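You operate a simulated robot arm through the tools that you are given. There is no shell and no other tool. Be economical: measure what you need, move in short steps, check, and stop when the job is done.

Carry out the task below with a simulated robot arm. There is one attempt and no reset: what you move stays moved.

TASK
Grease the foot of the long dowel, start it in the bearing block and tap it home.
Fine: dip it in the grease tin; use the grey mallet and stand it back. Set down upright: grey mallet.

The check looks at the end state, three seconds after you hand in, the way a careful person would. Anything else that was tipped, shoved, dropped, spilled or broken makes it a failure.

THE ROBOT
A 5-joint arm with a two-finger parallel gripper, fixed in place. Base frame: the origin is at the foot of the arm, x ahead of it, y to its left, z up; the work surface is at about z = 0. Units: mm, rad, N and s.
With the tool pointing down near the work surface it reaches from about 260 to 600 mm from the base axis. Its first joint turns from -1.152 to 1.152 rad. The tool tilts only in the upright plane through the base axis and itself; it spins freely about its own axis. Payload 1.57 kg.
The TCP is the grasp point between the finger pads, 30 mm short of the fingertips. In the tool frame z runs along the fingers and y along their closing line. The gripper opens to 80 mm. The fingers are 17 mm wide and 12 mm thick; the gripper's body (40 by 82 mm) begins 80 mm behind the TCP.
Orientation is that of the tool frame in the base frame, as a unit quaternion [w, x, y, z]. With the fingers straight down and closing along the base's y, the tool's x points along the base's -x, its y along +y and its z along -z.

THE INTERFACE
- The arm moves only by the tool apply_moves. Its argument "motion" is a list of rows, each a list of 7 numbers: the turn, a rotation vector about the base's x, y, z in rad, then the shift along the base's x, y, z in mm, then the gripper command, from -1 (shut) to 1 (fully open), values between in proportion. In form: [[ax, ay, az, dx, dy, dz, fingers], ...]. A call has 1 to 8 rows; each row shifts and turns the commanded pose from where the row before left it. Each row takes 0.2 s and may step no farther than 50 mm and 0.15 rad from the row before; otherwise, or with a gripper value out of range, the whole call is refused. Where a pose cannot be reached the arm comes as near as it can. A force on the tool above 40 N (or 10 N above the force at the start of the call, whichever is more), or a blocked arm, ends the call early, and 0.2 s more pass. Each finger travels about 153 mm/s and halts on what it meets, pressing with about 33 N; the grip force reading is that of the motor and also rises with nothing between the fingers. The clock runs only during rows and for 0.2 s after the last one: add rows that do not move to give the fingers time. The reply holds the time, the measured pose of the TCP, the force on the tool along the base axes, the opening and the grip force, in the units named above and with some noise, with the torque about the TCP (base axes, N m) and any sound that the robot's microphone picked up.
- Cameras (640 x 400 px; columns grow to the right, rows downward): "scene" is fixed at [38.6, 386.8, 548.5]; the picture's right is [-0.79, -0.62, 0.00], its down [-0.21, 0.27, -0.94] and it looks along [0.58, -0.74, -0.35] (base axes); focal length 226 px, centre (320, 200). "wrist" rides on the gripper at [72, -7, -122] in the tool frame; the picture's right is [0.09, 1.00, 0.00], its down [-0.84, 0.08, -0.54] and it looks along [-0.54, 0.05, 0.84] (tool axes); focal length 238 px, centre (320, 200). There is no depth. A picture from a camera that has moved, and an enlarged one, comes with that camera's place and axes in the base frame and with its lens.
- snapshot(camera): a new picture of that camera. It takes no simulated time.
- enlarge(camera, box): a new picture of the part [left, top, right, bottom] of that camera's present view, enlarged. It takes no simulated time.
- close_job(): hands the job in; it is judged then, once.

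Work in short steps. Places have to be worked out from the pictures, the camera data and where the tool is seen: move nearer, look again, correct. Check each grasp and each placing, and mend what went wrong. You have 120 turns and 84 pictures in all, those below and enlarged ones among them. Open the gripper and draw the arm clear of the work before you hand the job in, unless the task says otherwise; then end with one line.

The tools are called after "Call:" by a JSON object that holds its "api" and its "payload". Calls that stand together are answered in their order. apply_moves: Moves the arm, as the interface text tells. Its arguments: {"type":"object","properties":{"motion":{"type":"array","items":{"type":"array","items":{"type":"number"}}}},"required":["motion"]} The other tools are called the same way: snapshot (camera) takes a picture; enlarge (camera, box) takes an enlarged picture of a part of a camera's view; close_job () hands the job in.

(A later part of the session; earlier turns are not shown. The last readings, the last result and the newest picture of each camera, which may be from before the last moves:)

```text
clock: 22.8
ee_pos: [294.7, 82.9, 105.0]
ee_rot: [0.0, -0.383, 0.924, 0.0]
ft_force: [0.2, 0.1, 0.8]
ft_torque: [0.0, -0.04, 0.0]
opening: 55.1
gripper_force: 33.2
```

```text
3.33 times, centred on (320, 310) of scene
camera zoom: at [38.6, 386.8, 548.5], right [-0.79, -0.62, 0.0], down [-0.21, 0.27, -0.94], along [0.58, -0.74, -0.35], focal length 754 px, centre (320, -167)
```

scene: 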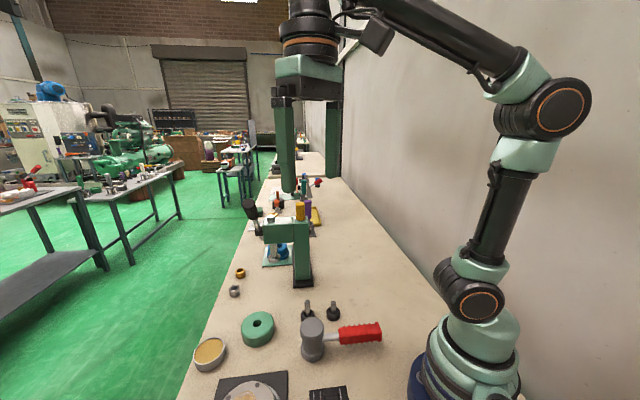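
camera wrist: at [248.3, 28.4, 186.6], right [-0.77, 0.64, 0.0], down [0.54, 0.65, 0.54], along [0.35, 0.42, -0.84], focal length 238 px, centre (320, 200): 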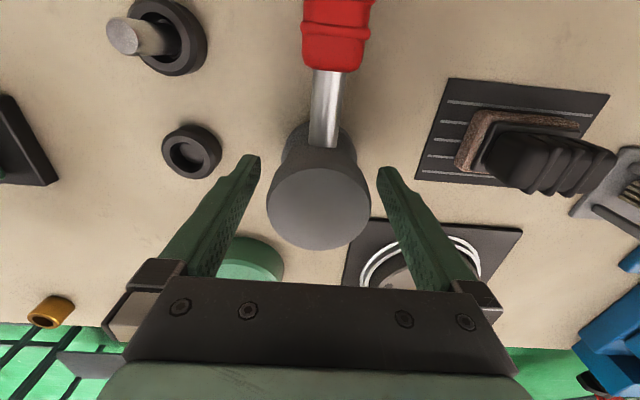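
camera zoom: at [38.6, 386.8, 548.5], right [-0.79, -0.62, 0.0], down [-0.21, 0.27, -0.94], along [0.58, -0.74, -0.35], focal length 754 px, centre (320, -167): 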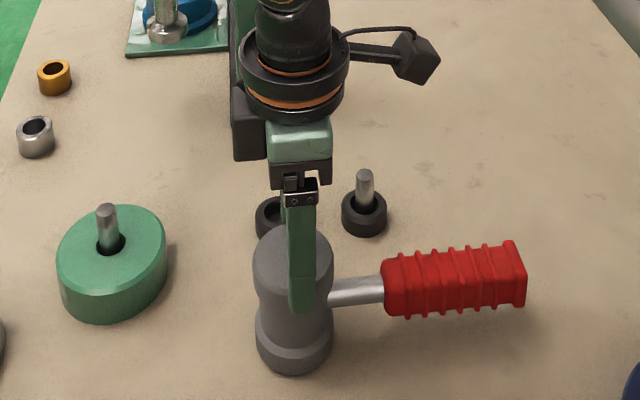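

The scene shows the head still on the table while the fingers rose, so the grip slipped. I'll check with the wrist camera before doing anything else.

Call:
{"api": "snapshot", "payload": {"camera": "wrist"}}

Call:
{"api": "enlarge", "payload": {"camera": "scene", "box": [260, 270, 380, 370]}}

```text
37 pictures are left
camera wrist: at [248.8, 28.9, 226.6], right [-0.77, 0.64, 0.0], down [0.54, 0.65, 0.54], along [0.35, 0.42, -0.84], focal length 238 px, centre (320, 200)
```

wrist: 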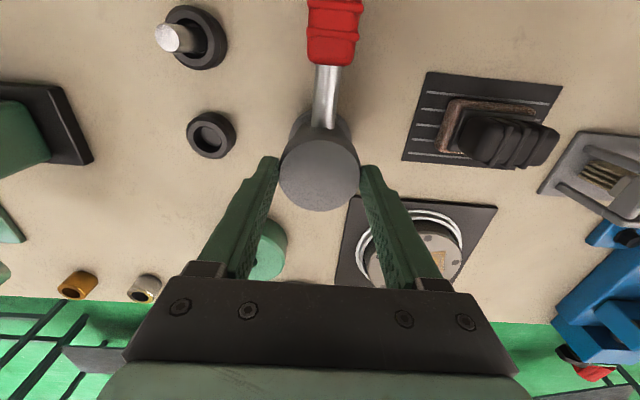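

```text
4.00 times, centred on (320, 320) of scene
camera zoom: at [38.6, 386.8, 548.5], right [-0.79, -0.62, 0.0], down [-0.21, 0.27, -0.94], along [0.58, -0.74, -0.35], focal length 905 px, centre (320, -280)
```

zoom: 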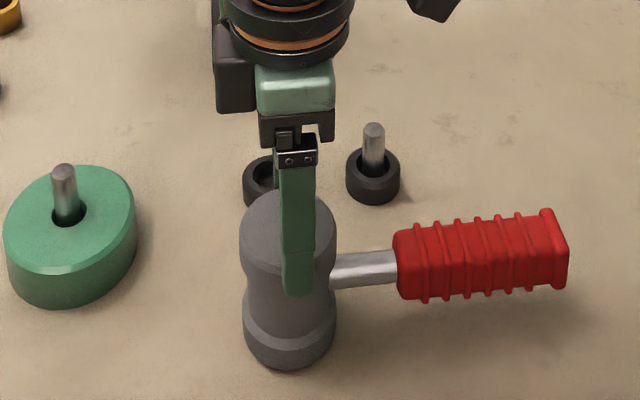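

The head itself is too slick to lift by friction, and the mallet hasn't moved. I'll release it and grip the ribbed red handle just behind the neck, at about (244,37), with a small inward tilt for reach.

Call:
{"api": "apply_moves", "payload": {"motion": [[0, 0, 0, 0, 0, 0, -0.5], [0, 0, 0, 0, 0, 0, 1], [0, 0, 0, 0, 0, 0, 1], [0, 0, 0, 0, 0, 0, 1], [0, 0, 0, 0, 0, 25, 1], [0, 0, 0, 0, 0, 15, 1]]}}

Call:
{"api": "apply_moves", "payload": {"motion": [[0, 0, -0.058, -10, -9, 0, 1], [0, 0, 0, -13, -12, 0, 0.6], [0, 0, 0, -13, -12, 0, 0.6], [-0.0083, 0.0594, 0, -7, -6, 0, 0.6], [-0.0083, 0.0594, 0, -6, -6, 0, 0.6], [0, 0, 0, 0, 0, -20, 0.6], [0, 0, 0, 0, 0, 0, 0.6]]}}

Call:
{"api": "snapshot", "payload": {"camera": "wrist"}}

Call:
{"api": "enlarge", "payload": {"camera": "scene", "box": [260, 250, 400, 370]}}

```text
clock: 24.2
ee_pos: [295.3, 83.4, 144.4]
ee_rot: [0.0, -0.383, 0.924, -0.001]
ft_force: [0.9, 0.3, -0.1]
ft_torque: [0.0, -0.01, -0.01]
opening: 80.1
gripper_force: 0.0
```

```text
clock: 25.8
ee_pos: [245.9, 38.8, 124.5]
ee_rot: [-0.059, -0.356, 0.933, 0.012]
ft_force: [0.1, 0.3, 0.0]
ft_torque: [0.01, -0.03, -0.02]
opening: 64.0
gripper_force: 0.0
```

```text
35 pictures are left
camera wrist: at [211.0, -9.9, 252.7], right [-0.73, 0.68, 0.07], down [0.63, 0.62, 0.46], along [0.27, 0.38, -0.89], focal length 238 px, centre (320, 200)
```

wrist: 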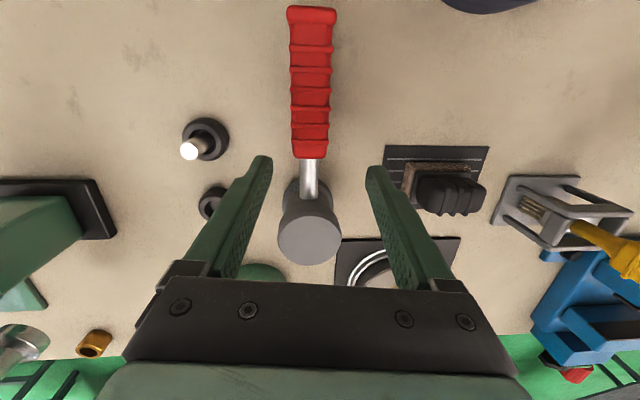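

```text
3.33 times, centred on (330, 310) of scene
camera zoom: at [38.6, 386.8, 548.5], right [-0.79, -0.62, 0.0], down [-0.21, 0.27, -0.94], along [0.58, -0.74, -0.35], focal length 754 px, centre (287, -167)
```

zoom: 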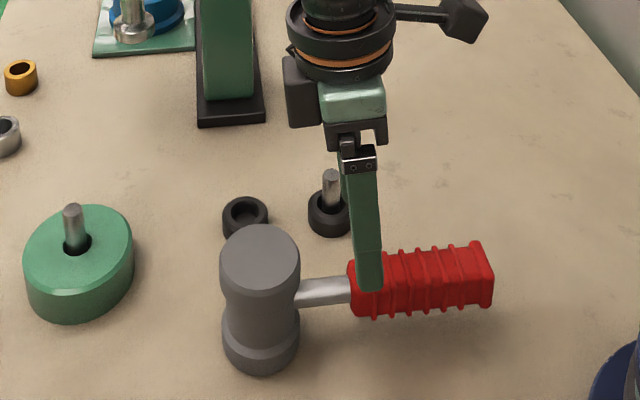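

This pose is reachable. The handle sits about 9 mm to the tool's -y side, so I'll correct and descend along the tool axis to just above it.

Call:
{"api": "apply_moves", "payload": {"motion": [[0, 0, 0, 4, -5, 0, 0.6], [0, 0, 0, -2, -1, -30, 0.6], [0, 0, 0, 0, 0, 0, 0.6]]}}

Call:
{"api": "snapshot", "payload": {"camera": "wrist"}}

```text
clock: 26.6
ee_pos: [246.1, 32.9, 94.6]
ee_rot: [-0.057, -0.355, 0.933, 0.014]
ft_force: [-0.3, -0.3, 0.8]
ft_torque: [0.03, -0.02, -0.01]
opening: 63.9
gripper_force: 0.1
```

```text
33 pictures are left
camera wrist: at [212.2, -17.1, 221.9], right [-0.73, 0.68, 0.08], down [0.63, 0.62, 0.46], along [0.27, 0.38, -0.88], focal length 238 px, centre (320, 200)
```

wrist: 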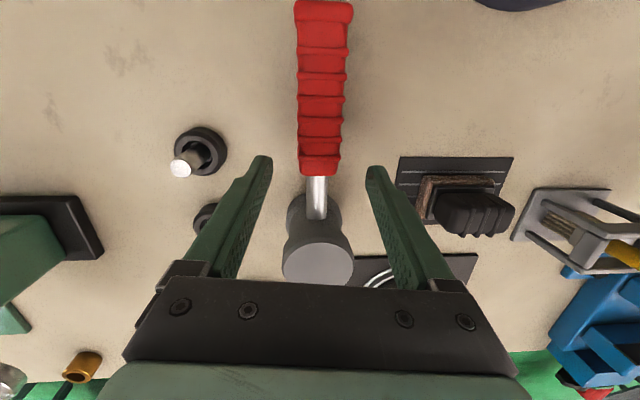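

The handle is now centred, and the pads would land about 12 mm past the start of the red. I'll descend along the tool axis to z≈44.

Call:
{"api": "apply_moves", "payload": {"motion": [[0, 0, 0, -3, -0.5, -25, 0.6], [0, 0, 0, -3, -0.5, -25, 0.6], [0, 0, 0, 0, 0, 0, 0.6]]}}

Call:
{"api": "snapshot", "payload": {"camera": "wrist"}}

Call:
{"api": "enlarge", "payload": {"camera": "scene", "box": [260, 270, 400, 370]}}

```text
clock: 27.4
ee_pos: [241.1, 31.6, 45.0]
ee_rot: [-0.058, -0.355, 0.933, 0.014]
ft_force: [0.8, -0.1, 0.0]
ft_torque: [-0.01, 0.01, 0.02]
opening: 63.9
gripper_force: 0.0
```

```text
32 pictures are left
camera wrist: at [206.9, -19.2, 172.4], right [-0.73, 0.68, 0.08], down [0.63, 0.62, 0.46], along [0.27, 0.38, -0.88], focal length 238 px, centre (320, 200)
```

wrist: 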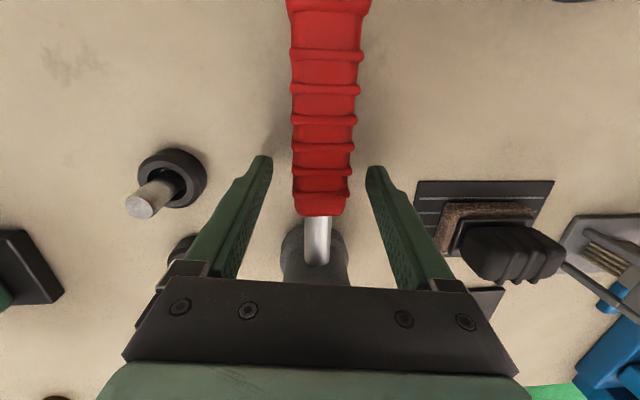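

```text
4.00 times, centred on (330, 320) of scene
camera zoom: at [38.6, 386.8, 548.5], right [-0.79, -0.62, 0.0], down [-0.21, 0.27, -0.94], along [0.58, -0.74, -0.35], focal length 905 px, centre (280, -280)
```

zoom: 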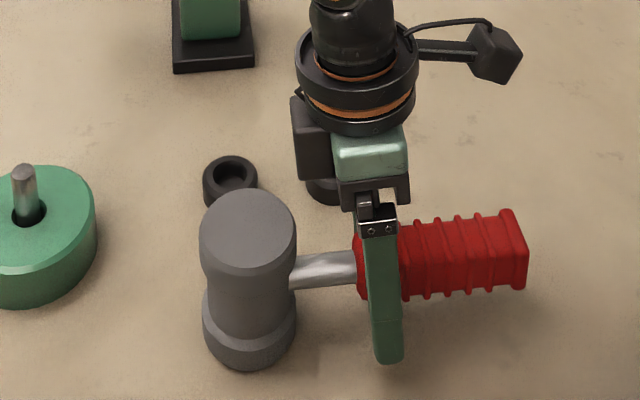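

The fingers straddle the red handle cleanly. Closing.

Call:
{"api": "apply_moves", "payload": {"motion": [[0, 0, 0, 0, 0, 0, 0.3], [0, 0, 0, 0, 0, 0, 0], [0, 0, 0, 0, 0, 0, -0.5], [0, 0, 0, 0, 0, 0, -1], [0, 0, 0, 0, 0, 0, -1]]}}

Call:
{"api": "apply_moves", "payload": {"motion": [[0, 0, 0, 0, 0, 5, -1], [0, 0, 0, 0, 0, 10, -1], [0, 0, 0, 0, 0, 0, -1]]}}

Call:
{"api": "enlarge", "payload": {"camera": "scene", "box": [260, 270, 400, 370]}}

```text
clock: 28.6
ee_pos: [241.6, 32.1, 45.8]
ee_rot: [-0.058, -0.355, 0.933, 0.014]
ft_force: [-5.3, 5.5, 12.1]
ft_torque: [0.47, -0.6, 0.52]
opening: 30.0
gripper_force: 32.6
```

```text
clock: 29.4
ee_pos: [241.4, 31.3, 60.6]
ee_rot: [-0.058, -0.355, 0.933, 0.015]
ft_force: [-0.2, 0.0, -4.4]
ft_torque: [-0.21, 0.18, 0.0]
opening: 29.9
gripper_force: 33.2
```

```text
4.00 times, centred on (330, 320) of scene
camera zoom: at [38.6, 386.8, 548.5], right [-0.79, -0.62, 0.0], down [-0.21, 0.27, -0.94], along [0.58, -0.74, -0.35], focal length 905 px, centre (280, -280)
```

zoom: 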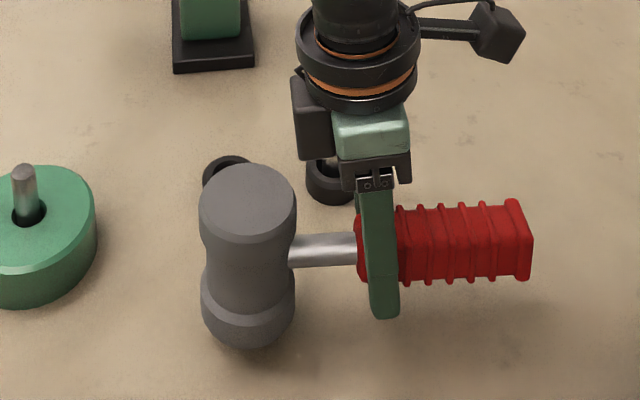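

The handle grip holds: the mallet is up, weighing about 4.4 N. I'll raise it and carry it toward the block, turning so the handle lies radially and the head face is level over the dowel.

Call:
{"api": "apply_moves", "payload": {"motion": [[0, 0, 0, 0, 0, 40, -1], [0, 0, 0, 10, 5, 40, -1], [0.0083, -0.0594, 0, 15, 6, 5, -1], [0.0083, -0.0594, 0, 15, 6, 5, -1], [0, 0, -0.1443, 31, 21, 0, -1], [0, 0, -0.1443, 31, 21, 0, -1], [0, 0, -0.1443, 30, 21, 0, -1], [-0.0289, 0.0957, 0, 0, 0, 0, -1]]}}

Call:
{"api": "snapshot", "payload": {"camera": "wrist"}}

Call:
{"api": "enlarge", "payload": {"camera": "scene", "box": [190, 240, 350, 370]}}

```text
clock: 31.2
ee_pos: [371.8, 110.6, 149.2]
ee_rot: [-0.049, -0.145, 0.988, -0.008]
ft_force: [-0.5, 0.6, -4.4]
ft_torque: [-0.09, 0.27, -0.01]
opening: 29.9
gripper_force: 33.6
```

```text
29 pictures are left
camera wrist: at [318.2, 88.2, 277.9], right [-0.37, 0.93, 0.01], down [0.83, 0.33, 0.45], along [0.42, 0.18, -0.89], focal length 238 px, centre (320, 200)
```

wrist: 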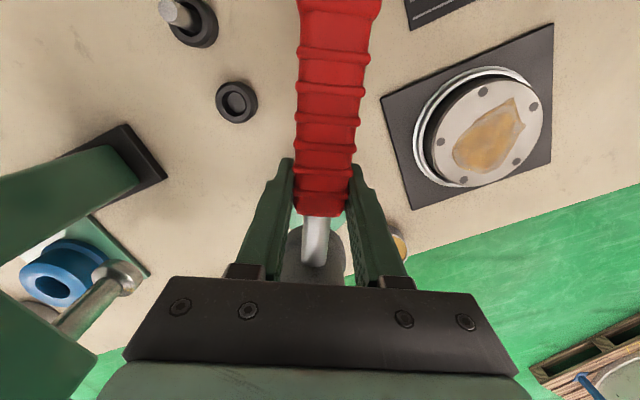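

```text
3.08 times, centred on (270, 305) of scene
camera zoom: at [38.6, 386.8, 548.5], right [-0.79, -0.62, 0.0], down [-0.21, 0.27, -0.94], along [0.58, -0.74, -0.35], focal length 696 px, centre (474, -123)
```

zoom: 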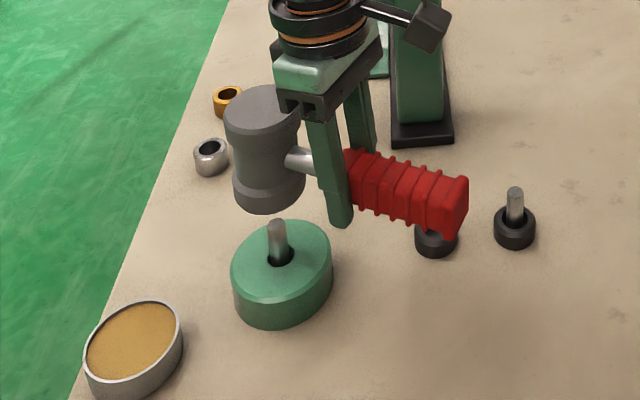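

The scene shows the mallet face over the dowel, about 5 mm too far to +y. I'll correct that and lower to a hover of about 10 mm above the dowel top.

Call:
{"api": "apply_moves", "payload": {"motion": [[0, 0, 0, 2, -5, -12, -1], [0, 0, 0, 0, 0, -12, -1], [0, 0, 0, 0, 0, 0, -1]]}}

Call:
{"api": "enlarge", "payload": {"camera": "scene", "box": [220, 270, 300, 350]}}

```text
clock: 32.0
ee_pos: [374.8, 105.8, 124.9]
ee_rot: [-0.049, -0.146, 0.988, -0.007]
ft_force: [0.4, -0.7, -3.7]
ft_torque: [-0.06, 0.25, 0.03]
opening: 29.5
gripper_force: 33.2
```

```text
5.00 times, centred on (260, 310) of scene
camera zoom: at [38.6, 386.8, 548.5], right [-0.79, -0.62, 0.0], down [-0.21, 0.27, -0.94], along [0.58, -0.74, -0.35], focal length 1131 px, centre (620, -350)
```

zoom: 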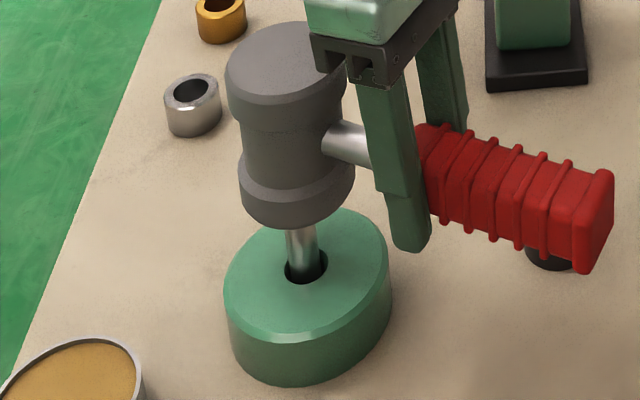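

The mallet face is over the dowel but about 7 mm off centre. I'll shift (+5,-4) and feel for contact with small steps.

Call:
{"api": "apply_moves", "payload": {"motion": [[0, 0, 0, 5, -4, 0, -1], [0, 0, 0, 0, 0, -4, -1], [0, 0, 0, 0, 0, -4, -1], [0, 0, 0, 0, 0, -3, -1]]}}

Call:
{"api": "enlarge", "payload": {"camera": "scene", "box": [220, 270, 300, 350]}}

```text
clock: 33.0
ee_pos: [380.5, 103.2, 112.9]
ee_rot: [-0.05, -0.146, 0.988, -0.006]
ft_force: [-0.2, 0.8, -4.1]
ft_torque: [-0.1, 0.29, -0.04]
opening: 29.8
gripper_force: 32.8
```

```text
5.00 times, centred on (260, 310) of scene
camera zoom: at [38.6, 386.8, 548.5], right [-0.79, -0.62, 0.0], down [-0.21, 0.27, -0.94], along [0.58, -0.74, -0.35], focal length 1131 px, centre (620, -350)
```

zoom: 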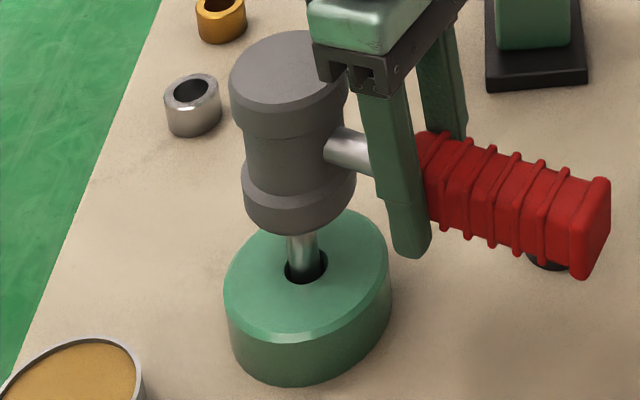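

No contact yet. I'll keep feeling downward.

Call:
{"api": "apply_moves", "payload": {"motion": [[0, 0, 0, 0, 0, -3, -1], [0, 0, 0, 0, 0, -3, -1]]}}

```text
clock: 33.6
ee_pos: [381.4, 102.6, 108.8]
ee_rot: [-0.048, -0.147, 0.988, -0.006]
ft_force: [-15.1, -2.5, 25.9]
ft_torque: [0.71, -0.93, 0.29]
opening: 29.7
gripper_force: 32.9
```

Contact at TCP z≈109. Now I'll back off 20 mm and give a light tap.

Call:
{"api": "apply_moves", "payload": {"motion": [[0, 0, 0, 0, 0, 20, -1], [0, 0, 0, 0, 0, 0, -1], [0, 0, 0, 0, 0, -22, -1], [0, 0, 0, 0, 0, 20, -1]]}}

Call:
{"api": "enlarge", "payload": {"camera": "scene", "box": [220, 270, 300, 350]}}

```text
clock: 34.6
ee_pos: [378.5, 101.2, 126.2]
ee_rot: [-0.05, -0.146, 0.988, -0.005]
ft_force: [-0.4, -1.0, -3.7]
ft_torque: [-0.08, 0.27, -0.03]
opening: 29.5
gripper_force: 32.7
```

```text
5.00 times, centred on (260, 310) of scene
camera zoom: at [38.6, 386.8, 548.5], right [-0.79, -0.62, 0.0], down [-0.21, 0.27, -0.94], along [0.58, -0.74, -0.35], focal length 1131 px, centre (620, -350)
```

zoom: 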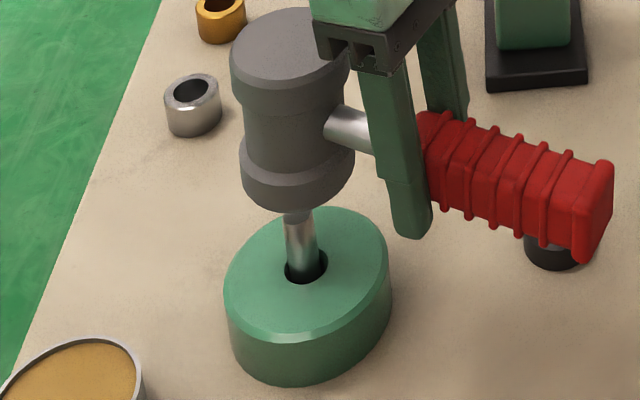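

The dowel top hasn't noticeably moved. I'll tap harder, with a faster and deeper stroke.

Call:
{"api": "apply_moves", "payload": {"motion": [[0, 0, 0, 0, 0, 15, -1], [0, 0, 0, 0, 0, 0, -1], [0, 0, 0, 0, 0, -40, -1]]}}

```text
clock: 35.4
ee_pos: [380.5, 102.2, 102.2]
ee_rot: [-0.05, -0.148, 0.988, -0.006]
ft_force: [-16.5, -4.4, 23.7]
ft_torque: [0.64, -0.94, 0.27]
opening: 28.9
gripper_force: 32.9
```

The contact level is now about 6 mm lower. I'll raise and check both the dowel and the mallet's attitude.

Call:
{"api": "apply_moves", "payload": {"motion": [[0, 0, 0, 0, 0, 30, -1], [0, 0, 0, 0, 0, 0, -1]]}}

Call:
{"api": "enlarge", "payload": {"camera": "scene", "box": [220, 270, 300, 350]}}

```text
clock: 36.0
ee_pos: [380.7, 101.5, 132.9]
ee_rot: [-0.049, -0.146, 0.988, -0.005]
ft_force: [0.2, 0.0, -3.4]
ft_torque: [-0.1, 0.27, -0.03]
opening: 29.9
gripper_force: 32.9
```

```text
5.00 times, centred on (260, 310) of scene
camera zoom: at [38.6, 386.8, 548.5], right [-0.79, -0.62, 0.0], down [-0.21, 0.27, -0.94], along [0.58, -0.74, -0.35], focal length 1131 px, centre (620, -350)
```

zoom: 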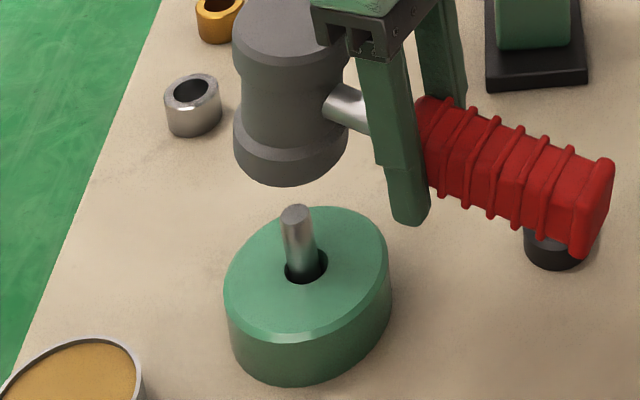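

The dowel hasn't gone down; instead the mallet pitched a little in the grip and the dowel leans in a wide counterbore. It probably isn't started in the tight bore below, so I'll stand the mallet back first and then look into the hole.

Call:
{"api": "apply_moves", "payload": {"motion": [[0.0289, -0.0957, 0, -10, -3, 10, -1], [0, 0, 0.1443, -31, -21, 0, -1], [0, 0, 0.1443, -31, -21, 0, -1], [0, 0, 0.1443, -31, -21, 0, -1], [-0.0083, 0.0594, 0, -18, -2, -20, -1], [-0.0083, 0.0594, 0, -18, -2, -20, -1], [0, 0, 0, 0, 0, -30, -1], [0, 0, 0, 0, 0, 0, -1]]}}

Call:
{"api": "enlarge", "payload": {"camera": "scene", "box": [260, 260, 400, 370]}}

```text
clock: 37.8
ee_pos: [241.8, 30.5, 71.3]
ee_rot: [-0.059, -0.355, 0.933, 0.015]
ft_force: [0.7, 0.4, -5.0]
ft_torque: [-0.21, 0.24, -0.03]
opening: 29.7
gripper_force: 32.4
```

```text
3.64 times, centred on (330, 315) of scene
camera zoom: at [38.6, 386.8, 548.5], right [-0.79, -0.62, 0.0], down [-0.21, 0.27, -0.94], along [0.58, -0.74, -0.35], focal length 823 px, centre (284, -218)
```

zoom: 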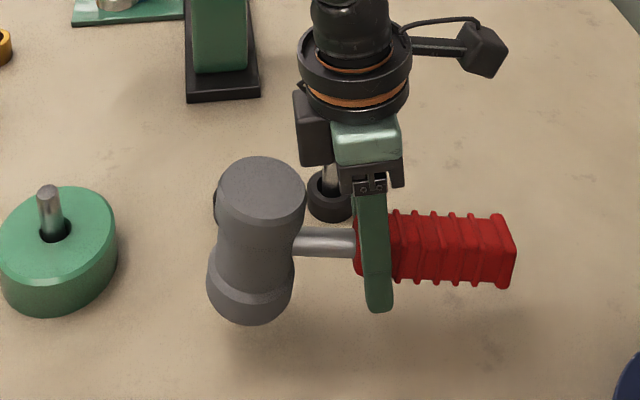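

The mallet is pitched about 6° with the head up. I'll lower until its face edge touches down, pressing lightly to level it.

Call:
{"api": "apply_moves", "payload": {"motion": [[0, 0, 0, 0, 0.5, -20, -1], [0, 0, 0, 0, 0, -6, -1], [0, 0, 0, 0, 0, -3, -1], [0, 0, 0, 0, 0, -2, -1]]}}

```text
clock: 38.8
ee_pos: [240.9, 30.5, 41.9]
ee_rot: [-0.059, -0.354, 0.933, 0.014]
ft_force: [-1.2, -0.3, -4.0]
ft_torque: [-0.19, 0.22, 0.02]
opening: 29.7
gripper_force: 32.8
```

Still hanging free. A few more mm.

Call:
{"api": "apply_moves", "payload": {"motion": [[0, 0, 0, 0, 0, -2, -1], [0, 0, 0, 0, 0, -2, -1]]}}

Call:
{"api": "enlarge", "payload": {"camera": "scene", "box": [260, 270, 400, 370]}}

```text
clock: 39.4
ee_pos: [241.3, 33.2, 37.0]
ee_rot: [-0.058, -0.355, 0.933, 0.012]
ft_force: [0.8, -0.3, -4.3]
ft_torque: [-0.18, 0.25, -0.04]
opening: 30.0
gripper_force: 33.0
```

```text
4.00 times, centred on (330, 320) of scene
camera zoom: at [38.6, 386.8, 548.5], right [-0.79, -0.62, 0.0], down [-0.21, 0.27, -0.94], along [0.58, -0.74, -0.35], focal length 905 px, centre (280, -280)
```

zoom: 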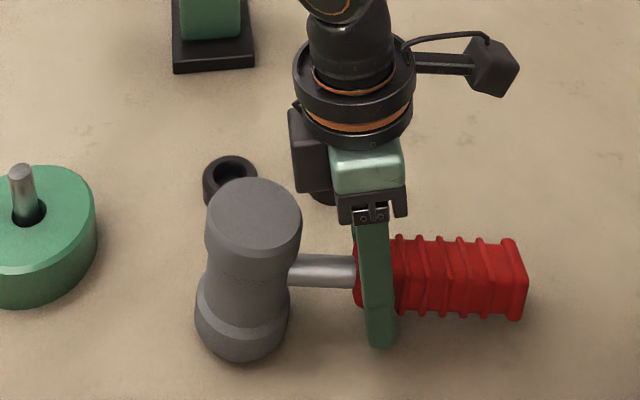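

The tips are close to the table. I'll instead raise slightly and tilt the tool 0.1 rad to level the mallet, then lower to contact.

Call:
{"api": "apply_moves", "payload": {"motion": [[0, 0, 0, 0, 0, 6, -1], [-0.0139, 0.099, 0, 0, 0, 2, -1], [0, 0, 0, 0, 0, -2, -1], [0, 0, 0, 0, 0, 0, -1]]}}

Call:
{"api": "enlarge", "payload": {"camera": "scene", "box": [260, 270, 400, 370]}}

```text
clock: 40.4
ee_pos: [241.4, 32.5, 42.0]
ee_rot: [-0.107, -0.354, 0.929, 0.025]
ft_force: [-0.1, 0.0, -3.2]
ft_torque: [-0.17, 0.2, 0.03]
opening: 29.6
gripper_force: 32.9
```

```text
4.00 times, centred on (330, 320) of scene
camera zoom: at [38.6, 386.8, 548.5], right [-0.79, -0.62, 0.0], down [-0.21, 0.27, -0.94], along [0.58, -0.74, -0.35], focal length 905 px, centre (280, -280)
```

zoom: 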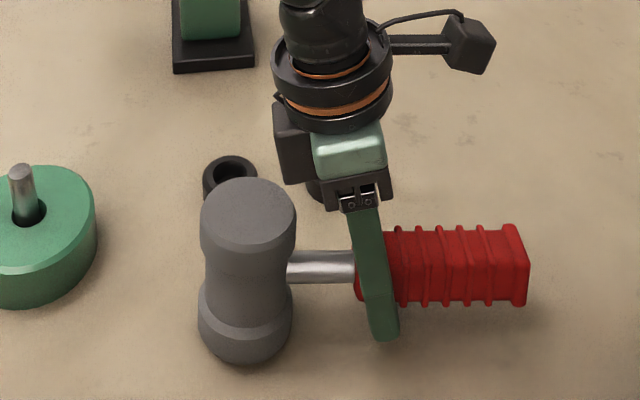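

It's nearly level, about 2 mm from seated. Lowering further.

Call:
{"api": "apply_moves", "payload": {"motion": [[0, 0, 0, 0, 0, -2, -1], [0, 0, 0, 0, 0, -2, -1], [0, 0, 0, 0, 0, 0, -1]]}}

```text
clock: 41.2
ee_pos: [240.5, 31.7, 38.6]
ee_rot: [-0.109, -0.352, 0.929, 0.025]
ft_force: [-12.1, -7.1, 25.7]
ft_torque: [0.37, -0.98, -0.06]
opening: 29.8
gripper_force: 33.0
```

It's down with 26 N. I'll ease off 1.5 mm and release slowly.

Call:
{"api": "apply_moves", "payload": {"motion": [[0, 0, 0, 0, 0, 1.5, -1], [0, 0, 0, 0, 0, 0, -0.1], [0, 0, 0, 0, 0, 0, 0.2], [0, 0, 0, 0, 0, 0, 0.6], [0, 0, 0, 0, 0, 0, 0.6]]}}

Call:
{"api": "snapshot", "payload": {"camera": "wrist"}}

Call:
{"api": "enlarge", "payload": {"camera": "scene", "box": [260, 270, 400, 370]}}

```text
clock: 42.4
ee_pos: [241.7, 32.0, 40.2]
ee_rot: [-0.107, -0.353, 0.929, 0.025]
ft_force: [-0.4, -0.3, -0.4]
ft_torque: [0.01, 0.03, 0.0]
opening: 63.8
gripper_force: 0.1
```

```text
20 pictures are left
camera wrist: at [219.6, -16.0, 171.4], right [-0.72, 0.68, 0.14], down [0.68, 0.63, 0.39], along [0.18, 0.37, -0.91], focal length 238 px, centre (320, 200)
```

wrist: 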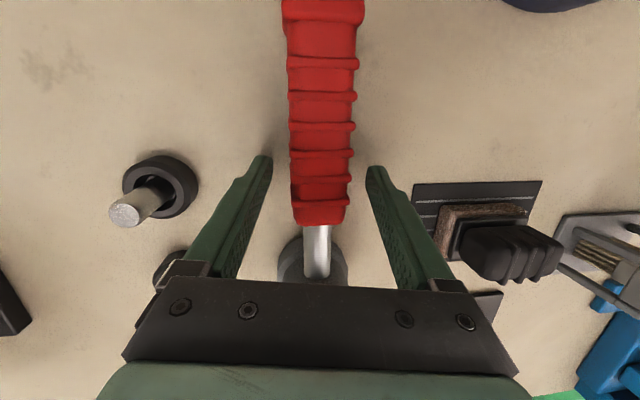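

```text
4.00 times, centred on (330, 320) of scene
camera zoom: at [38.6, 386.8, 548.5], right [-0.79, -0.62, 0.0], down [-0.21, 0.27, -0.94], along [0.58, -0.74, -0.35], focal length 905 px, centre (280, -280)
```

zoom: 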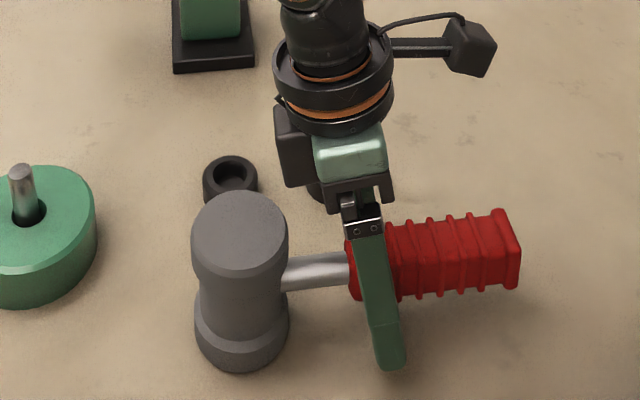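

The mallet stands upright again. I'll rise along the tool axis, then return level to above the dowel to inspect the hole.

Call:
{"api": "apply_moves", "payload": {"motion": [[0, 0, 0, 8, 1, 35, 0.6], [0, 0, 0, 8, 1, 35, 0.6], [0.0139, -0.099, 0, 5, 2, 40, 0.6], [0.0166, -0.1188, 0, 10, 3, 30, 0.6]]}}

Call:
{"api": "apply_moves", "payload": {"motion": [[0, 0, -0.1454, 34, 19, 0, 0.4], [0, 0, -0.1454, 34, 19, 0, 0.4], [0, 0, -0.1454, 34, 19, 0, 0.2], [0, 0, -0.1454, 34, 19, 0, 0], [0, 0, -0.1454, 35, 19, -30, 0], [0, 0, 0, 0, 0, 0, 0]]}}

Call:
{"api": "enlarge", "payload": {"camera": "wrist", "box": [270, 90, 370, 190]}}

```text
clock: 43.4
ee_pos: [272.4, 38.0, 182.5]
ee_rot: [0.0, -0.355, 0.935, 0.0]
ft_force: [-0.1, -0.8, -0.1]
ft_torque: [-0.01, 0.01, -0.02]
opening: 64.2
gripper_force: 0.1
```

```text
clock: 44.8
ee_pos: [445.0, 133.7, 147.9]
ee_rot: [0.0, 0.002, 1.0, 0.0]
ft_force: [-0.5, -1.0, -0.6]
ft_torque: [0.03, 0.02, -0.03]
opening: 39.9
gripper_force: 0.1
```

```text
4.00 times, centred on (320, 140) of wrist
camera zoom: at [372.5, 127.8, 272.2], right [-0.09, 1.0, 0.0], down [0.84, 0.08, 0.54], along [0.54, 0.05, -0.84], focal length 953 px, centre (320, 440)
```

zoom: 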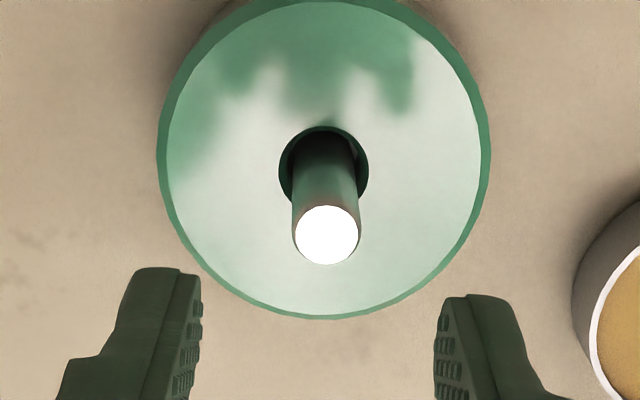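

The dowel is centred in the hole but leans slightly outward. I'll regrip it high, straighten it over the hole and press gently to feel whether it is started.

Call:
{"api": "apply_moves", "payload": {"motion": [[0, 0, 0, 0, 0.5, -36, 0], [0, 0, 0, 0, 0, -36, 0], [0, 0, 0, 0, 0, 0, -0.3], [0, 0, 0, 0, 0, 0, -0.7], [0, 0, 0, 0, 0, 0, -1], [0, 0, 0, 0, 0, 0, -1]]}}

Call:
{"api": "enlarge", "payload": {"camera": "wrist", "box": [270, 110, 370, 210]}}

```text
clock: 46.2
ee_pos: [443.5, 133.5, 78.4]
ee_rot: [0.0, 0.0, 1.0, 0.001]
ft_force: [0.2, 1.2, -1.7]
ft_torque: [0.05, 0.02, 0.0]
opening: 14.3
gripper_force: 30.3
```

```text
4.00 times, centred on (320, 160) of wrist
camera zoom: at [371.5, 127.4, 200.1], right [-0.09, 1.0, 0.0], down [0.84, 0.08, 0.54], along [0.54, 0.05, -0.84], focal length 953 px, centre (320, 360)
```

zoom: 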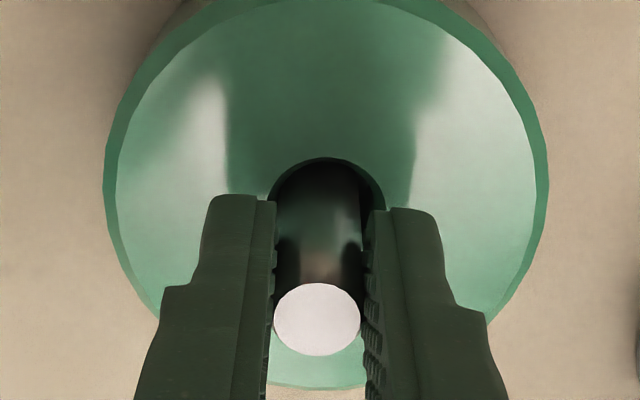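

It's gripped near the top. Now I'll press down in small steps and watch the force.

Call:
{"api": "apply_moves", "payload": {"motion": [[0, 0, 0, 0, 0, -1, -1], [0, 0, 0, 0, 0, -1, -1], [0, 0, 0, 0, 0, 0, -1]]}}

```text
clock: 47.0
ee_pos: [445.0, 132.8, 75.7]
ee_rot: [0.001, -0.001, 1.0, 0.0]
ft_force: [-8.5, -1.4, 23.7]
ft_torque: [-0.15, 0.18, 0.02]
opening: 14.4
gripper_force: 29.9
```

Firm resistance at 24 N. I'll ease off and probe sideways, to tell whether the foot is captured in the bore or just standing on a ledge.

Call:
{"api": "apply_moves", "payload": {"motion": [[0, 0, 0, 0, 0, 1.5, -1], [0, 0, 0, -1.5, 0, 0, -1], [0, 0, 0, 0, 0, 0, -1]]}}

Call:
{"api": "apply_moves", "payload": {"motion": [[0, 0, 0, 3, 0, 0, -1], [0, 0, 0, 0, 0, 0, -1]]}}

Call:
{"api": "apply_moves", "payload": {"motion": [[0, 0, 0, -1.5, 1.5, 0, -1], [0, 0, 0, 0, 0, 0, -1]]}}

Call:
{"api": "apply_moves", "payload": {"motion": [[0, 0, 0, 0, -3, 0, -1], [0, 0, 0, 0, 0, 0, -1]]}}

```text
clock: 47.8
ee_pos: [441.7, 134.3, 78.0]
ee_rot: [-0.001, 0.0, 1.0, 0.0]
ft_force: [2.6, -0.8, 2.3]
ft_torque: [0.01, -0.22, -0.03]
opening: 14.1
gripper_force: 31.2
```

```text
clock: 48.4
ee_pos: [443.8, 133.6, 77.8]
ee_rot: [0.0, 0.0, 1.0, 0.0]
ft_force: [-0.8, -0.3, 0.5]
ft_torque: [0.0, 0.04, 0.0]
opening: 14.4
gripper_force: 30.2
```

```text
clock: 49.0
ee_pos: [443.0, 135.6, 76.9]
ee_rot: [-0.001, 0.0, 1.0, 0.0]
ft_force: [-0.9, -4.5, 2.0]
ft_torque: [-0.22, 0.01, -0.04]
opening: 14.4
gripper_force: 31.3
```

```text
clock: 49.6
ee_pos: [442.1, 133.3, 76.2]
ee_rot: [0.0, 0.0, 1.0, -0.001]
ft_force: [0.2, 1.3, 1.0]
ft_torque: [0.05, -0.02, 0.02]
opening: 14.3
gripper_force: 30.3
```

Side forces push back in every direction around (443.4,133.6), so the foot is captured in the bore and the dowel is started. I'll centre it, try one firm straight push to set it squarely, and then release.

Call:
{"api": "apply_moves", "payload": {"motion": [[0, 0, 0, 0, 0.8, 0, -1], [0, 0, 0, 0, 0, -1.5, -1], [0, 0, 0, 0, 0, -1, -1], [0, 0, 0, 0, 0, -0.5, -1]]}}

```text
clock: 50.6
ee_pos: [443.7, 134.3, 76.3]
ee_rot: [0.001, -0.001, 1.0, 0.001]
ft_force: [-3.4, 0.6, 25.2]
ft_torque: [-0.02, 0.0, 0.02]
opening: 14.5
gripper_force: 30.3
```

Call:
{"api": "apply_moves", "payload": {"motion": [[0, 0, 0, 0, 0, -1, -1], [0, 0, 0, 0, 0, -0.5, -1], [0, 0, 0, 0, 0, 0, -1]]}}

```text
clock: 51.4
ee_pos: [443.8, 134.8, 73.7]
ee_rot: [0.002, 0.0, 1.0, 0.001]
ft_force: [1.9, 1.2, 24.5]
ft_torque: [0.11, -0.32, 0.03]
opening: 14.7
gripper_force: 29.9
```

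Call:
{"api": "enlarge", "payload": {"camera": "wrist", "box": [270, 110, 370, 210]}}

```text
4.00 times, centred on (320, 160) of wrist
camera zoom: at [371.9, 128.5, 195.4], right [-0.09, 1.0, 0.0], down [0.83, 0.08, 0.55], along [0.54, 0.05, -0.84], focal length 953 px, centre (320, 360)
```

zoom: 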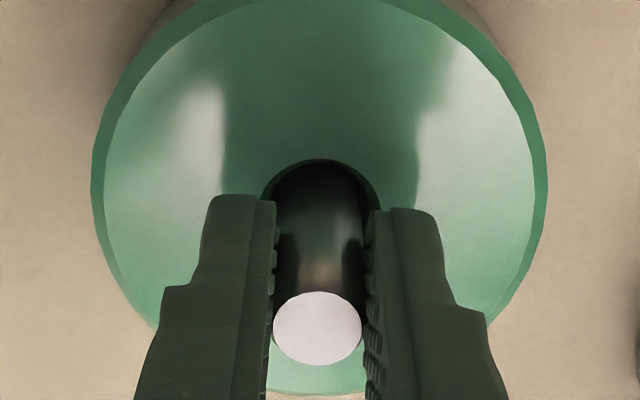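

The dowel slid about 3 mm up through the fingers at 25 N, so it is properly seated in a tight bore and needs a real blow. I'll release it and fetch the mallet again.

Call:
{"api": "apply_moves", "payload": {"motion": [[0, 0, 0, 0, 0, 0.5, -0.6], [0, 0, 0, 0, 0, 0, 0], [0, 0, 0, 0, 0, 0, 0], [0, 0, 0, 0, 0, 40, 0], [0, 0, 0, 0, 0, 40, 0], [0, 0, 0, 0, 0, 30, 0.2]]}}

Call:
{"api": "apply_moves", "payload": {"motion": [[0, 0, 0.1454, -35, -19, 0, 0.4], [0, 0, 0.1454, -34, -19, 0, 0.6], [0, 0, 0.1454, -34, -19, 0, 0.6], [0, 0, 0.1454, -34, -19, 0, 0.6], [0, 0, 0.1454, -34, -19, 0, 0.6], [-0.0166, 0.1188, 0, -23, -7, -30, 0.6], [0, 0, 0, -3, -0.5, -25, 0.6], [0, 0, 0, -1, 0, -20, 0.6]]}}

Call:
{"api": "snapshot", "payload": {"camera": "wrist"}}

```text
clock: 52.8
ee_pos: [443.9, 134.8, 184.2]
ee_rot: [0.0, 0.0, 1.0, 0.001]
ft_force: [-0.5, -0.3, 0.3]
ft_torque: [0.04, 0.01, 0.03]
opening: 47.9
gripper_force: 0.0
```

```text
clock: 54.6
ee_pos: [245.5, 31.3, 108.3]
ee_rot: [-0.058, -0.355, 0.933, 0.015]
ft_force: [-0.3, 0.3, -0.8]
ft_torque: [0.02, -0.04, -0.01]
opening: 64.1
gripper_force: 0.0
```

```text
15 pictures are left
camera wrist: at [210.0, -18.5, 235.4], right [-0.73, 0.68, 0.08], down [0.63, 0.62, 0.46], along [0.27, 0.38, -0.88], focal length 238 px, centre (320, 200)
```

wrist: 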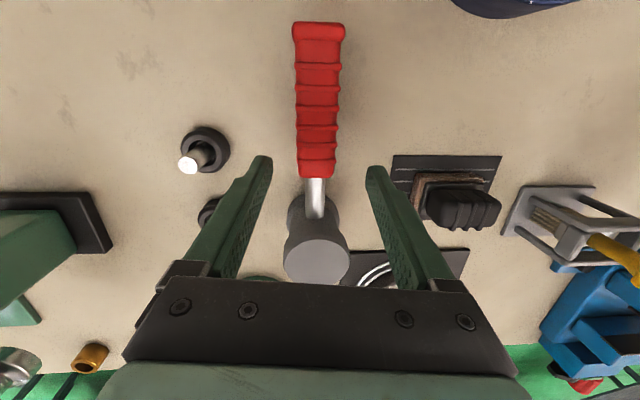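

The handle is visible and nearly centred. I'll shift 10 mm toward the head and descend along the tool axis to grip the start of the red.

Call:
{"api": "apply_moves", "payload": {"motion": [[0, 0, 0, 9, 4.8, 0, 0.6], [0, 0, 0, -2.5, -0.3, -21, 0.6], [0, 0, 0, -2.5, -0.3, -21, 0.6], [0, 0, 0, -2.5, -0.4, -20, 0.6], [0, 0, 0, 0, 0, 0, 0.6]]}}

Call:
{"api": "snapshot", "payload": {"camera": "wrist"}}

```text
clock: 55.8
ee_pos: [246.7, 35.3, 45.4]
ee_rot: [-0.059, -0.355, 0.933, 0.012]
ft_force: [0.8, -0.3, -0.4]
ft_torque: [0.02, 0.0, 0.0]
opening: 64.1
gripper_force: 0.1
```

```text
14 pictures are left
camera wrist: at [212.3, -14.4, 173.8], right [-0.73, 0.68, 0.07], down [0.63, 0.62, 0.46], along [0.27, 0.38, -0.88], focal length 238 px, centre (320, 200)
```

wrist: 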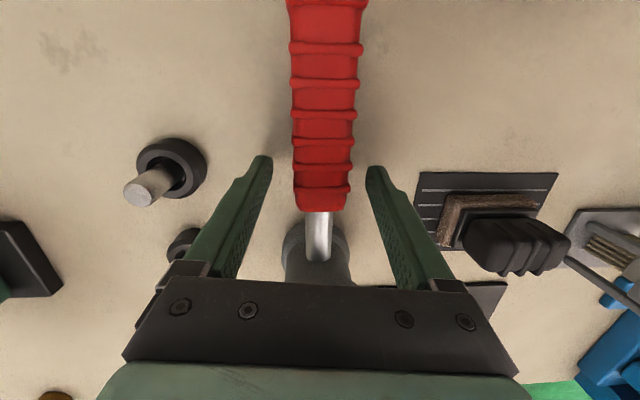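

Good position, so I'll close and lift.

Call:
{"api": "apply_moves", "payload": {"motion": [[0, 0, 0, 0, 0, 0, 0.2], [0, 0, 0, 0, 0, 0, -0.3], [0, 0, 0, 0, 0, 0, -1], [0, 0, 0, 0, 0, 0, -1], [0, 0, 0, 0, 0, 0, -1], [0, 0, 0, 0, 0, 10, -1], [0, 0, 0, 0, 0, 20, -1]]}}

Call:
{"api": "apply_moves", "payload": {"motion": [[0, 0, 0, 0, 0, 35, -1], [0, 0, 0, 10, 3, 40, -1], [0.0083, -0.0594, 0, 15, 4, 5, -1], [0.0083, -0.0594, 0, 15, 4, 5, -1], [0, 0, -0.1443, 31, 18, 0, -1], [0, 0, -0.1443, 31, 18, 0, -1], [0, 0, -0.1443, 31, 19, 0, -1], [-0.0289, 0.0957, 0, 0, 0, 0, -1]]}}

Call:
{"api": "enlarge", "payload": {"camera": "scene", "box": [210, 250, 310, 350]}}

```text
clock: 57.4
ee_pos: [245.8, 35.9, 77.6]
ee_rot: [-0.06, -0.354, 0.933, 0.013]
ft_force: [0.2, 0.5, -4.5]
ft_torque: [-0.22, 0.22, 0.01]
opening: 30.2
gripper_force: 33.1
```

```text
clock: 59.2
ee_pos: [378.8, 102.8, 161.3]
ee_rot: [-0.05, -0.145, 0.988, -0.005]
ft_force: [0.5, 1.0, -4.1]
ft_torque: [-0.1, 0.3, 0.0]
opening: 30.0
gripper_force: 33.5
```

```text
4.00 times, centred on (260, 300) of scene
camera zoom: at [38.6, 386.8, 548.5], right [-0.79, -0.62, 0.0], down [-0.21, 0.27, -0.94], along [0.58, -0.74, -0.35], focal length 905 px, centre (560, -200)
```

zoom: 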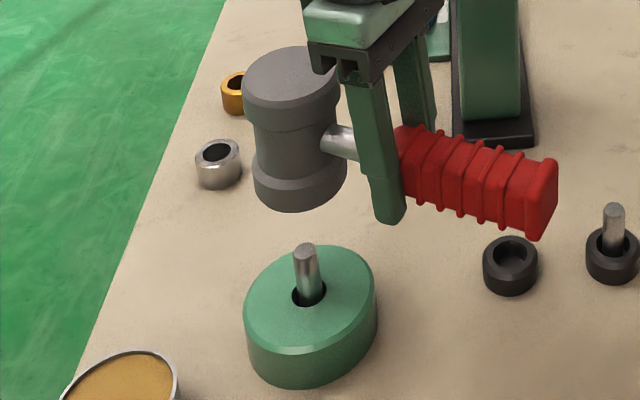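

The dowel stands straight and the mallet face is centred over it. I'll strike at full row speed (two 50 mm rows ending just past contact) and rebound immediately.

Call:
{"api": "apply_moves", "payload": {"motion": [[0, 0, 0, 0, 0, 44, -1], [0, 0, 0, 0, 0, 0, -1], [0, 0, 0, 0, 0, -50, -1], [0, 0, 0, 0, 0, -50, -1], [0, 0, 0, 0, 0, 45, -1], [0, 0, 0, 0, 0, 0, -1]]}}

Call:
{"api": "enlarge", "payload": {"camera": "scene", "box": [210, 250, 310, 350]}}

```text
clock: 60.6
ee_pos: [377.9, 98.7, 150.1]
ee_rot: [-0.05, -0.146, 0.988, -0.005]
ft_force: [0.1, 0.0, -3.6]
ft_torque: [-0.11, 0.28, 0.02]
opening: 29.6
gripper_force: 32.9
```

```text
4.00 times, centred on (260, 300) of scene
camera zoom: at [38.6, 386.8, 548.5], right [-0.79, -0.62, 0.0], down [-0.21, 0.27, -0.94], along [0.58, -0.74, -0.35], focal length 905 px, centre (560, -200)
```

zoom: 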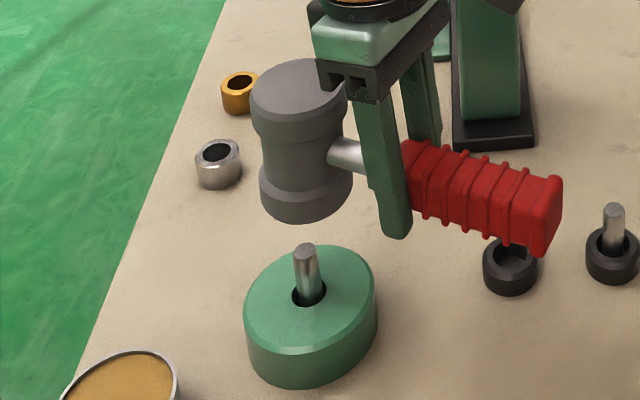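

The dowel is unchanged and the mallet isn't displaced, so the stroke lagged and didn't reach contact. I'll repeat it with a deeper command.

Call:
{"api": "apply_moves", "payload": {"motion": [[0, 0, 0, 1, 2, 46, -1], [0, 0, 0, 0, 0, 0, -1], [0, 0, 0, 0, 0, -50, -1], [0, 0, 0, 0, 0, -50, -1], [0, 0, 0, 0, 0, 0, -1]]}}

```text
clock: 61.8
ee_pos: [380.1, 102.5, 95.0]
ee_rot: [-0.048, -0.146, 0.988, -0.005]
ft_force: [-7.1, 1.7, 18.5]
ft_torque: [0.65, -0.98, 0.4]
opening: 30.1
gripper_force: 32.5
```

Contact is now at TCP z≈95, lower than before. I'll raise and look.

Call:
{"api": "apply_moves", "payload": {"motion": [[0, 0, 0, 0, 0, 40, -1], [0, 0, 0, 0, 0, 10, -1], [0, 0, 0, 0, 0, 0, -1]]}}

Call:
{"api": "enlarge", "payload": {"camera": "scene", "box": [210, 250, 310, 350]}}

```text
clock: 62.6
ee_pos: [379.1, 103.1, 144.8]
ee_rot: [-0.051, -0.146, 0.988, -0.005]
ft_force: [0.3, 0.6, -4.5]
ft_torque: [-0.08, 0.26, 0.01]
opening: 30.1
gripper_force: 33.1
```

```text
4.00 times, centred on (260, 300) of scene
camera zoom: at [38.6, 386.8, 548.5], right [-0.79, -0.62, 0.0], down [-0.21, 0.27, -0.94], along [0.58, -0.74, -0.35], focal length 905 px, centre (560, -200)
```

zoom: 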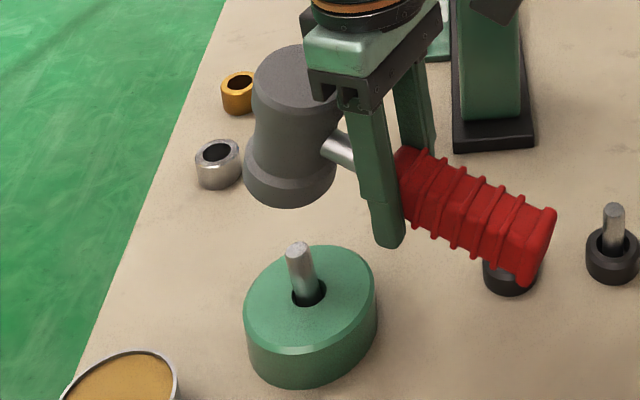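

The dowel still hasn't moved and the mallet pitched in the grip, so the dowel may be under-greased or not squarely started. I'll stand the mallet back, using extra tilt to level it, then inspect the dowel.

Call:
{"api": "apply_moves", "payload": {"motion": [[0.0289, -0.0957, 0, -8, -3, 10, -1], [0, 0, 0.1443, -31, -21, 0, -1], [0, 0, 0.1443, -31, -21, 0, -1], [0, 0, 0.1443, -31, -20, 0, -1], [-0.0166, 0.1188, 0, -18, -2, -20, -1], [-0.0195, 0.1386, 0, -16.5, -2, -30, -1], [-0.0139, 0.099, 0, 0, 0, -20, -1], [0, 0, 0, 0, 0, -15, -1]]}}

Call:
{"api": "enlarge", "payload": {"camera": "scene", "box": [260, 260, 400, 370]}}

```text
clock: 64.4
ee_pos: [246.1, 34.6, 71.1]
ee_rot: [-0.175, -0.35, 0.919, 0.039]
ft_force: [0.1, -0.2, -4.2]
ft_torque: [-0.17, 0.18, -0.02]
opening: 30.2
gripper_force: 33.5
```

```text
3.64 times, centred on (330, 315) of scene
camera zoom: at [38.6, 386.8, 548.5], right [-0.79, -0.62, 0.0], down [-0.21, 0.27, -0.94], along [0.58, -0.74, -0.35], focal length 823 px, centre (284, -218)
```

zoom: 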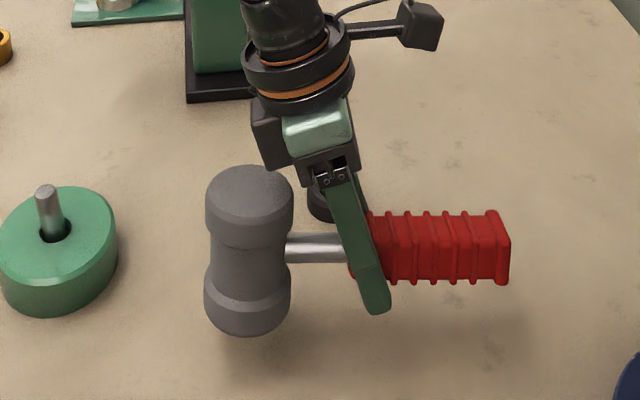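

The mallet is level again. Lowering until it touches.

Call:
{"api": "apply_moves", "payload": {"motion": [[0, 0, 0, -1, -0.5, -18, -1], [0, 0, 0, 0, 0, -4, -1], [0, 0, 0, 0, 0, -3, -1], [0, 0, 0, 0, 0, -2, -1]]}}

```text
clock: 65.4
ee_pos: [245.0, 34.1, 44.9]
ee_rot: [-0.175, -0.35, 0.919, 0.041]
ft_force: [-6.8, -1.5, 18.6]
ft_torque: [0.43, -0.98, 0.18]
opening: 29.8
gripper_force: 33.2
```

Touchdown. I'll ease off and release slowly, then rise along the tool axis.

Call:
{"api": "apply_moves", "payload": {"motion": [[0, 0, 0, 0, 0, 1, -1], [0, 0, 0, 0, 0, 0, -0.1], [0, 0, 0, 0, 0, 0, 0.2], [0, 0, 0, 0, 0, 0, 0.7], [0, 0, 0, 0, 0, 0, 0.7], [0, 0, 0, 10, 1.5, 28, 0.7], [0, 0, 0, 10, 1.5, 28, 0.7]]}}

Call:
{"api": "apply_moves", "payload": {"motion": [[0.0195, -0.1386, 0, 5, 2, 40, 0.6], [0.0195, -0.1386, 0, 5, 2, 30, 0.6], [0.011, -0.0792, 0, 5, 2, 20, 0.6], [0, 0, -0.1454, 34, 19, 0, 0.4], [0, 0, -0.1454, 34, 19, 0, 0.4], [0, 0, -0.1454, 34, 19, 0, 0.2], [0, 0, -0.1454, 34, 18, 0, 0], [0, 0, -0.1454, 30, 16, -20, 0]]}}

Call:
{"api": "snapshot", "payload": {"camera": "scene"}}

```text
clock: 67.0
ee_pos: [263.9, 36.2, 102.2]
ee_rot: [-0.176, -0.35, 0.919, 0.039]
ft_force: [0.3, -0.8, 0.5]
ft_torque: [0.02, 0.0, 0.01]
opening: 68.0
gripper_force: 0.0
```

```text
clock: 68.8
ee_pos: [444.9, 132.9, 169.9]
ee_rot: [0.001, 0.001, 1.0, 0.0]
ft_force: [-0.1, -0.8, 0.0]
ft_torque: [0.03, 0.0, 0.02]
opening: 40.2
gripper_force: 0.0
```

```text
9 pictures are left
```

scene: 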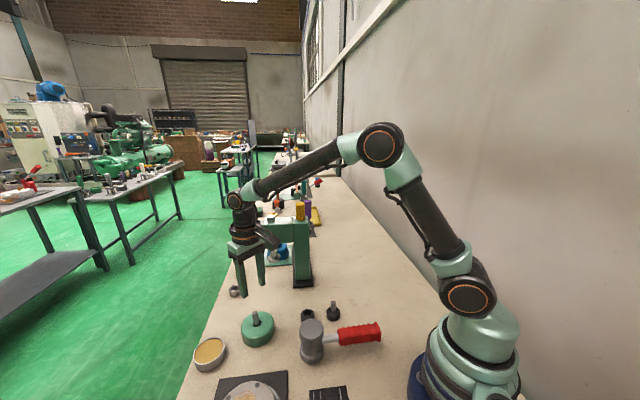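

The mallet is standing. Now I'll grip the dowel and lift it out slowly, reading the pull force as a sign of whether it was captured.

Call:
{"api": "apply_moves", "payload": {"motion": [[0, 0, 0, 0, 1, -45, 0], [0, 0, 0, 0, 0, -45, 0], [0, 0, 0, 0, 0, -8, 0], [0, 0, 0, 0, 0, 0, -0.5], [0, 0, 0, 0, 0, 0, -1], [0, 0, 0, 0, 0, 0, -1]]}}

Call:
{"api": "apply_moves", "payload": {"motion": [[0, 0, 0, 0, 0, 1, -1]]}}

Call:
{"api": "apply_moves", "payload": {"motion": [[0, 0, 0, 0, 0, 2, -1]]}}

```text
clock: 70.2
ee_pos: [442.1, 134.9, 73.2]
ee_rot: [0.0, 0.0, 1.0, 0.0]
ft_force: [0.5, 1.0, -0.5]
ft_torque: [0.05, -0.04, 0.01]
opening: 14.5
gripper_force: 30.5
```

```text
clock: 70.6
ee_pos: [444.7, 135.7, 73.6]
ee_rot: [-0.001, 0.0, 1.0, 0.0]
ft_force: [-0.3, -0.1, -3.7]
ft_torque: [-0.01, 0.01, 0.01]
opening: 14.2
gripper_force: 30.7
```

```text
clock: 71.0
ee_pos: [444.2, 134.4, 76.6]
ee_rot: [0.0, -0.001, 1.0, 0.0]
ft_force: [-0.7, -0.1, -6.0]
ft_torque: [0.01, 0.01, -0.01]
opening: 14.2
gripper_force: 30.1
```

There's a pull resistance of 4–6 N, so some grip in the bore. Continuing up slowly.

Call:
{"api": "apply_moves", "payload": {"motion": [[0, 0, 0, 0, 0, 2, -1]]}}

Call:
{"api": "apply_moves", "payload": {"motion": [[0, 0, 0, 0, 0, 3, -1]]}}

Call:
{"api": "enlarge", "payload": {"camera": "wrist", "box": [270, 110, 370, 210]}}

```text
clock: 71.4
ee_pos: [445.5, 134.6, 78.7]
ee_rot: [0.0, 0.001, 1.0, 0.0]
ft_force: [-0.1, 0.7, -5.8]
ft_torque: [0.03, 0.01, 0.0]
opening: 14.5
gripper_force: 30.8
```

```text
clock: 71.8
ee_pos: [443.6, 134.6, 82.7]
ee_rot: [0.0, 0.0, 1.0, -0.001]
ft_force: [-0.1, -1.0, -7.8]
ft_torque: [0.0, 0.0, 0.02]
opening: 14.2
gripper_force: 30.7
```

```text
4.00 times, centred on (320, 160) of wrist
camera zoom: at [372.6, 129.5, 203.4], right [-0.09, 1.0, 0.0], down [0.84, 0.08, 0.54], along [0.54, 0.05, -0.84], focal length 953 px, centre (320, 360)
```

zoom: 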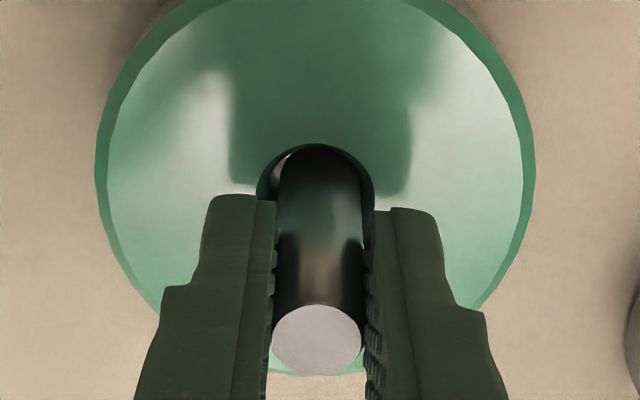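

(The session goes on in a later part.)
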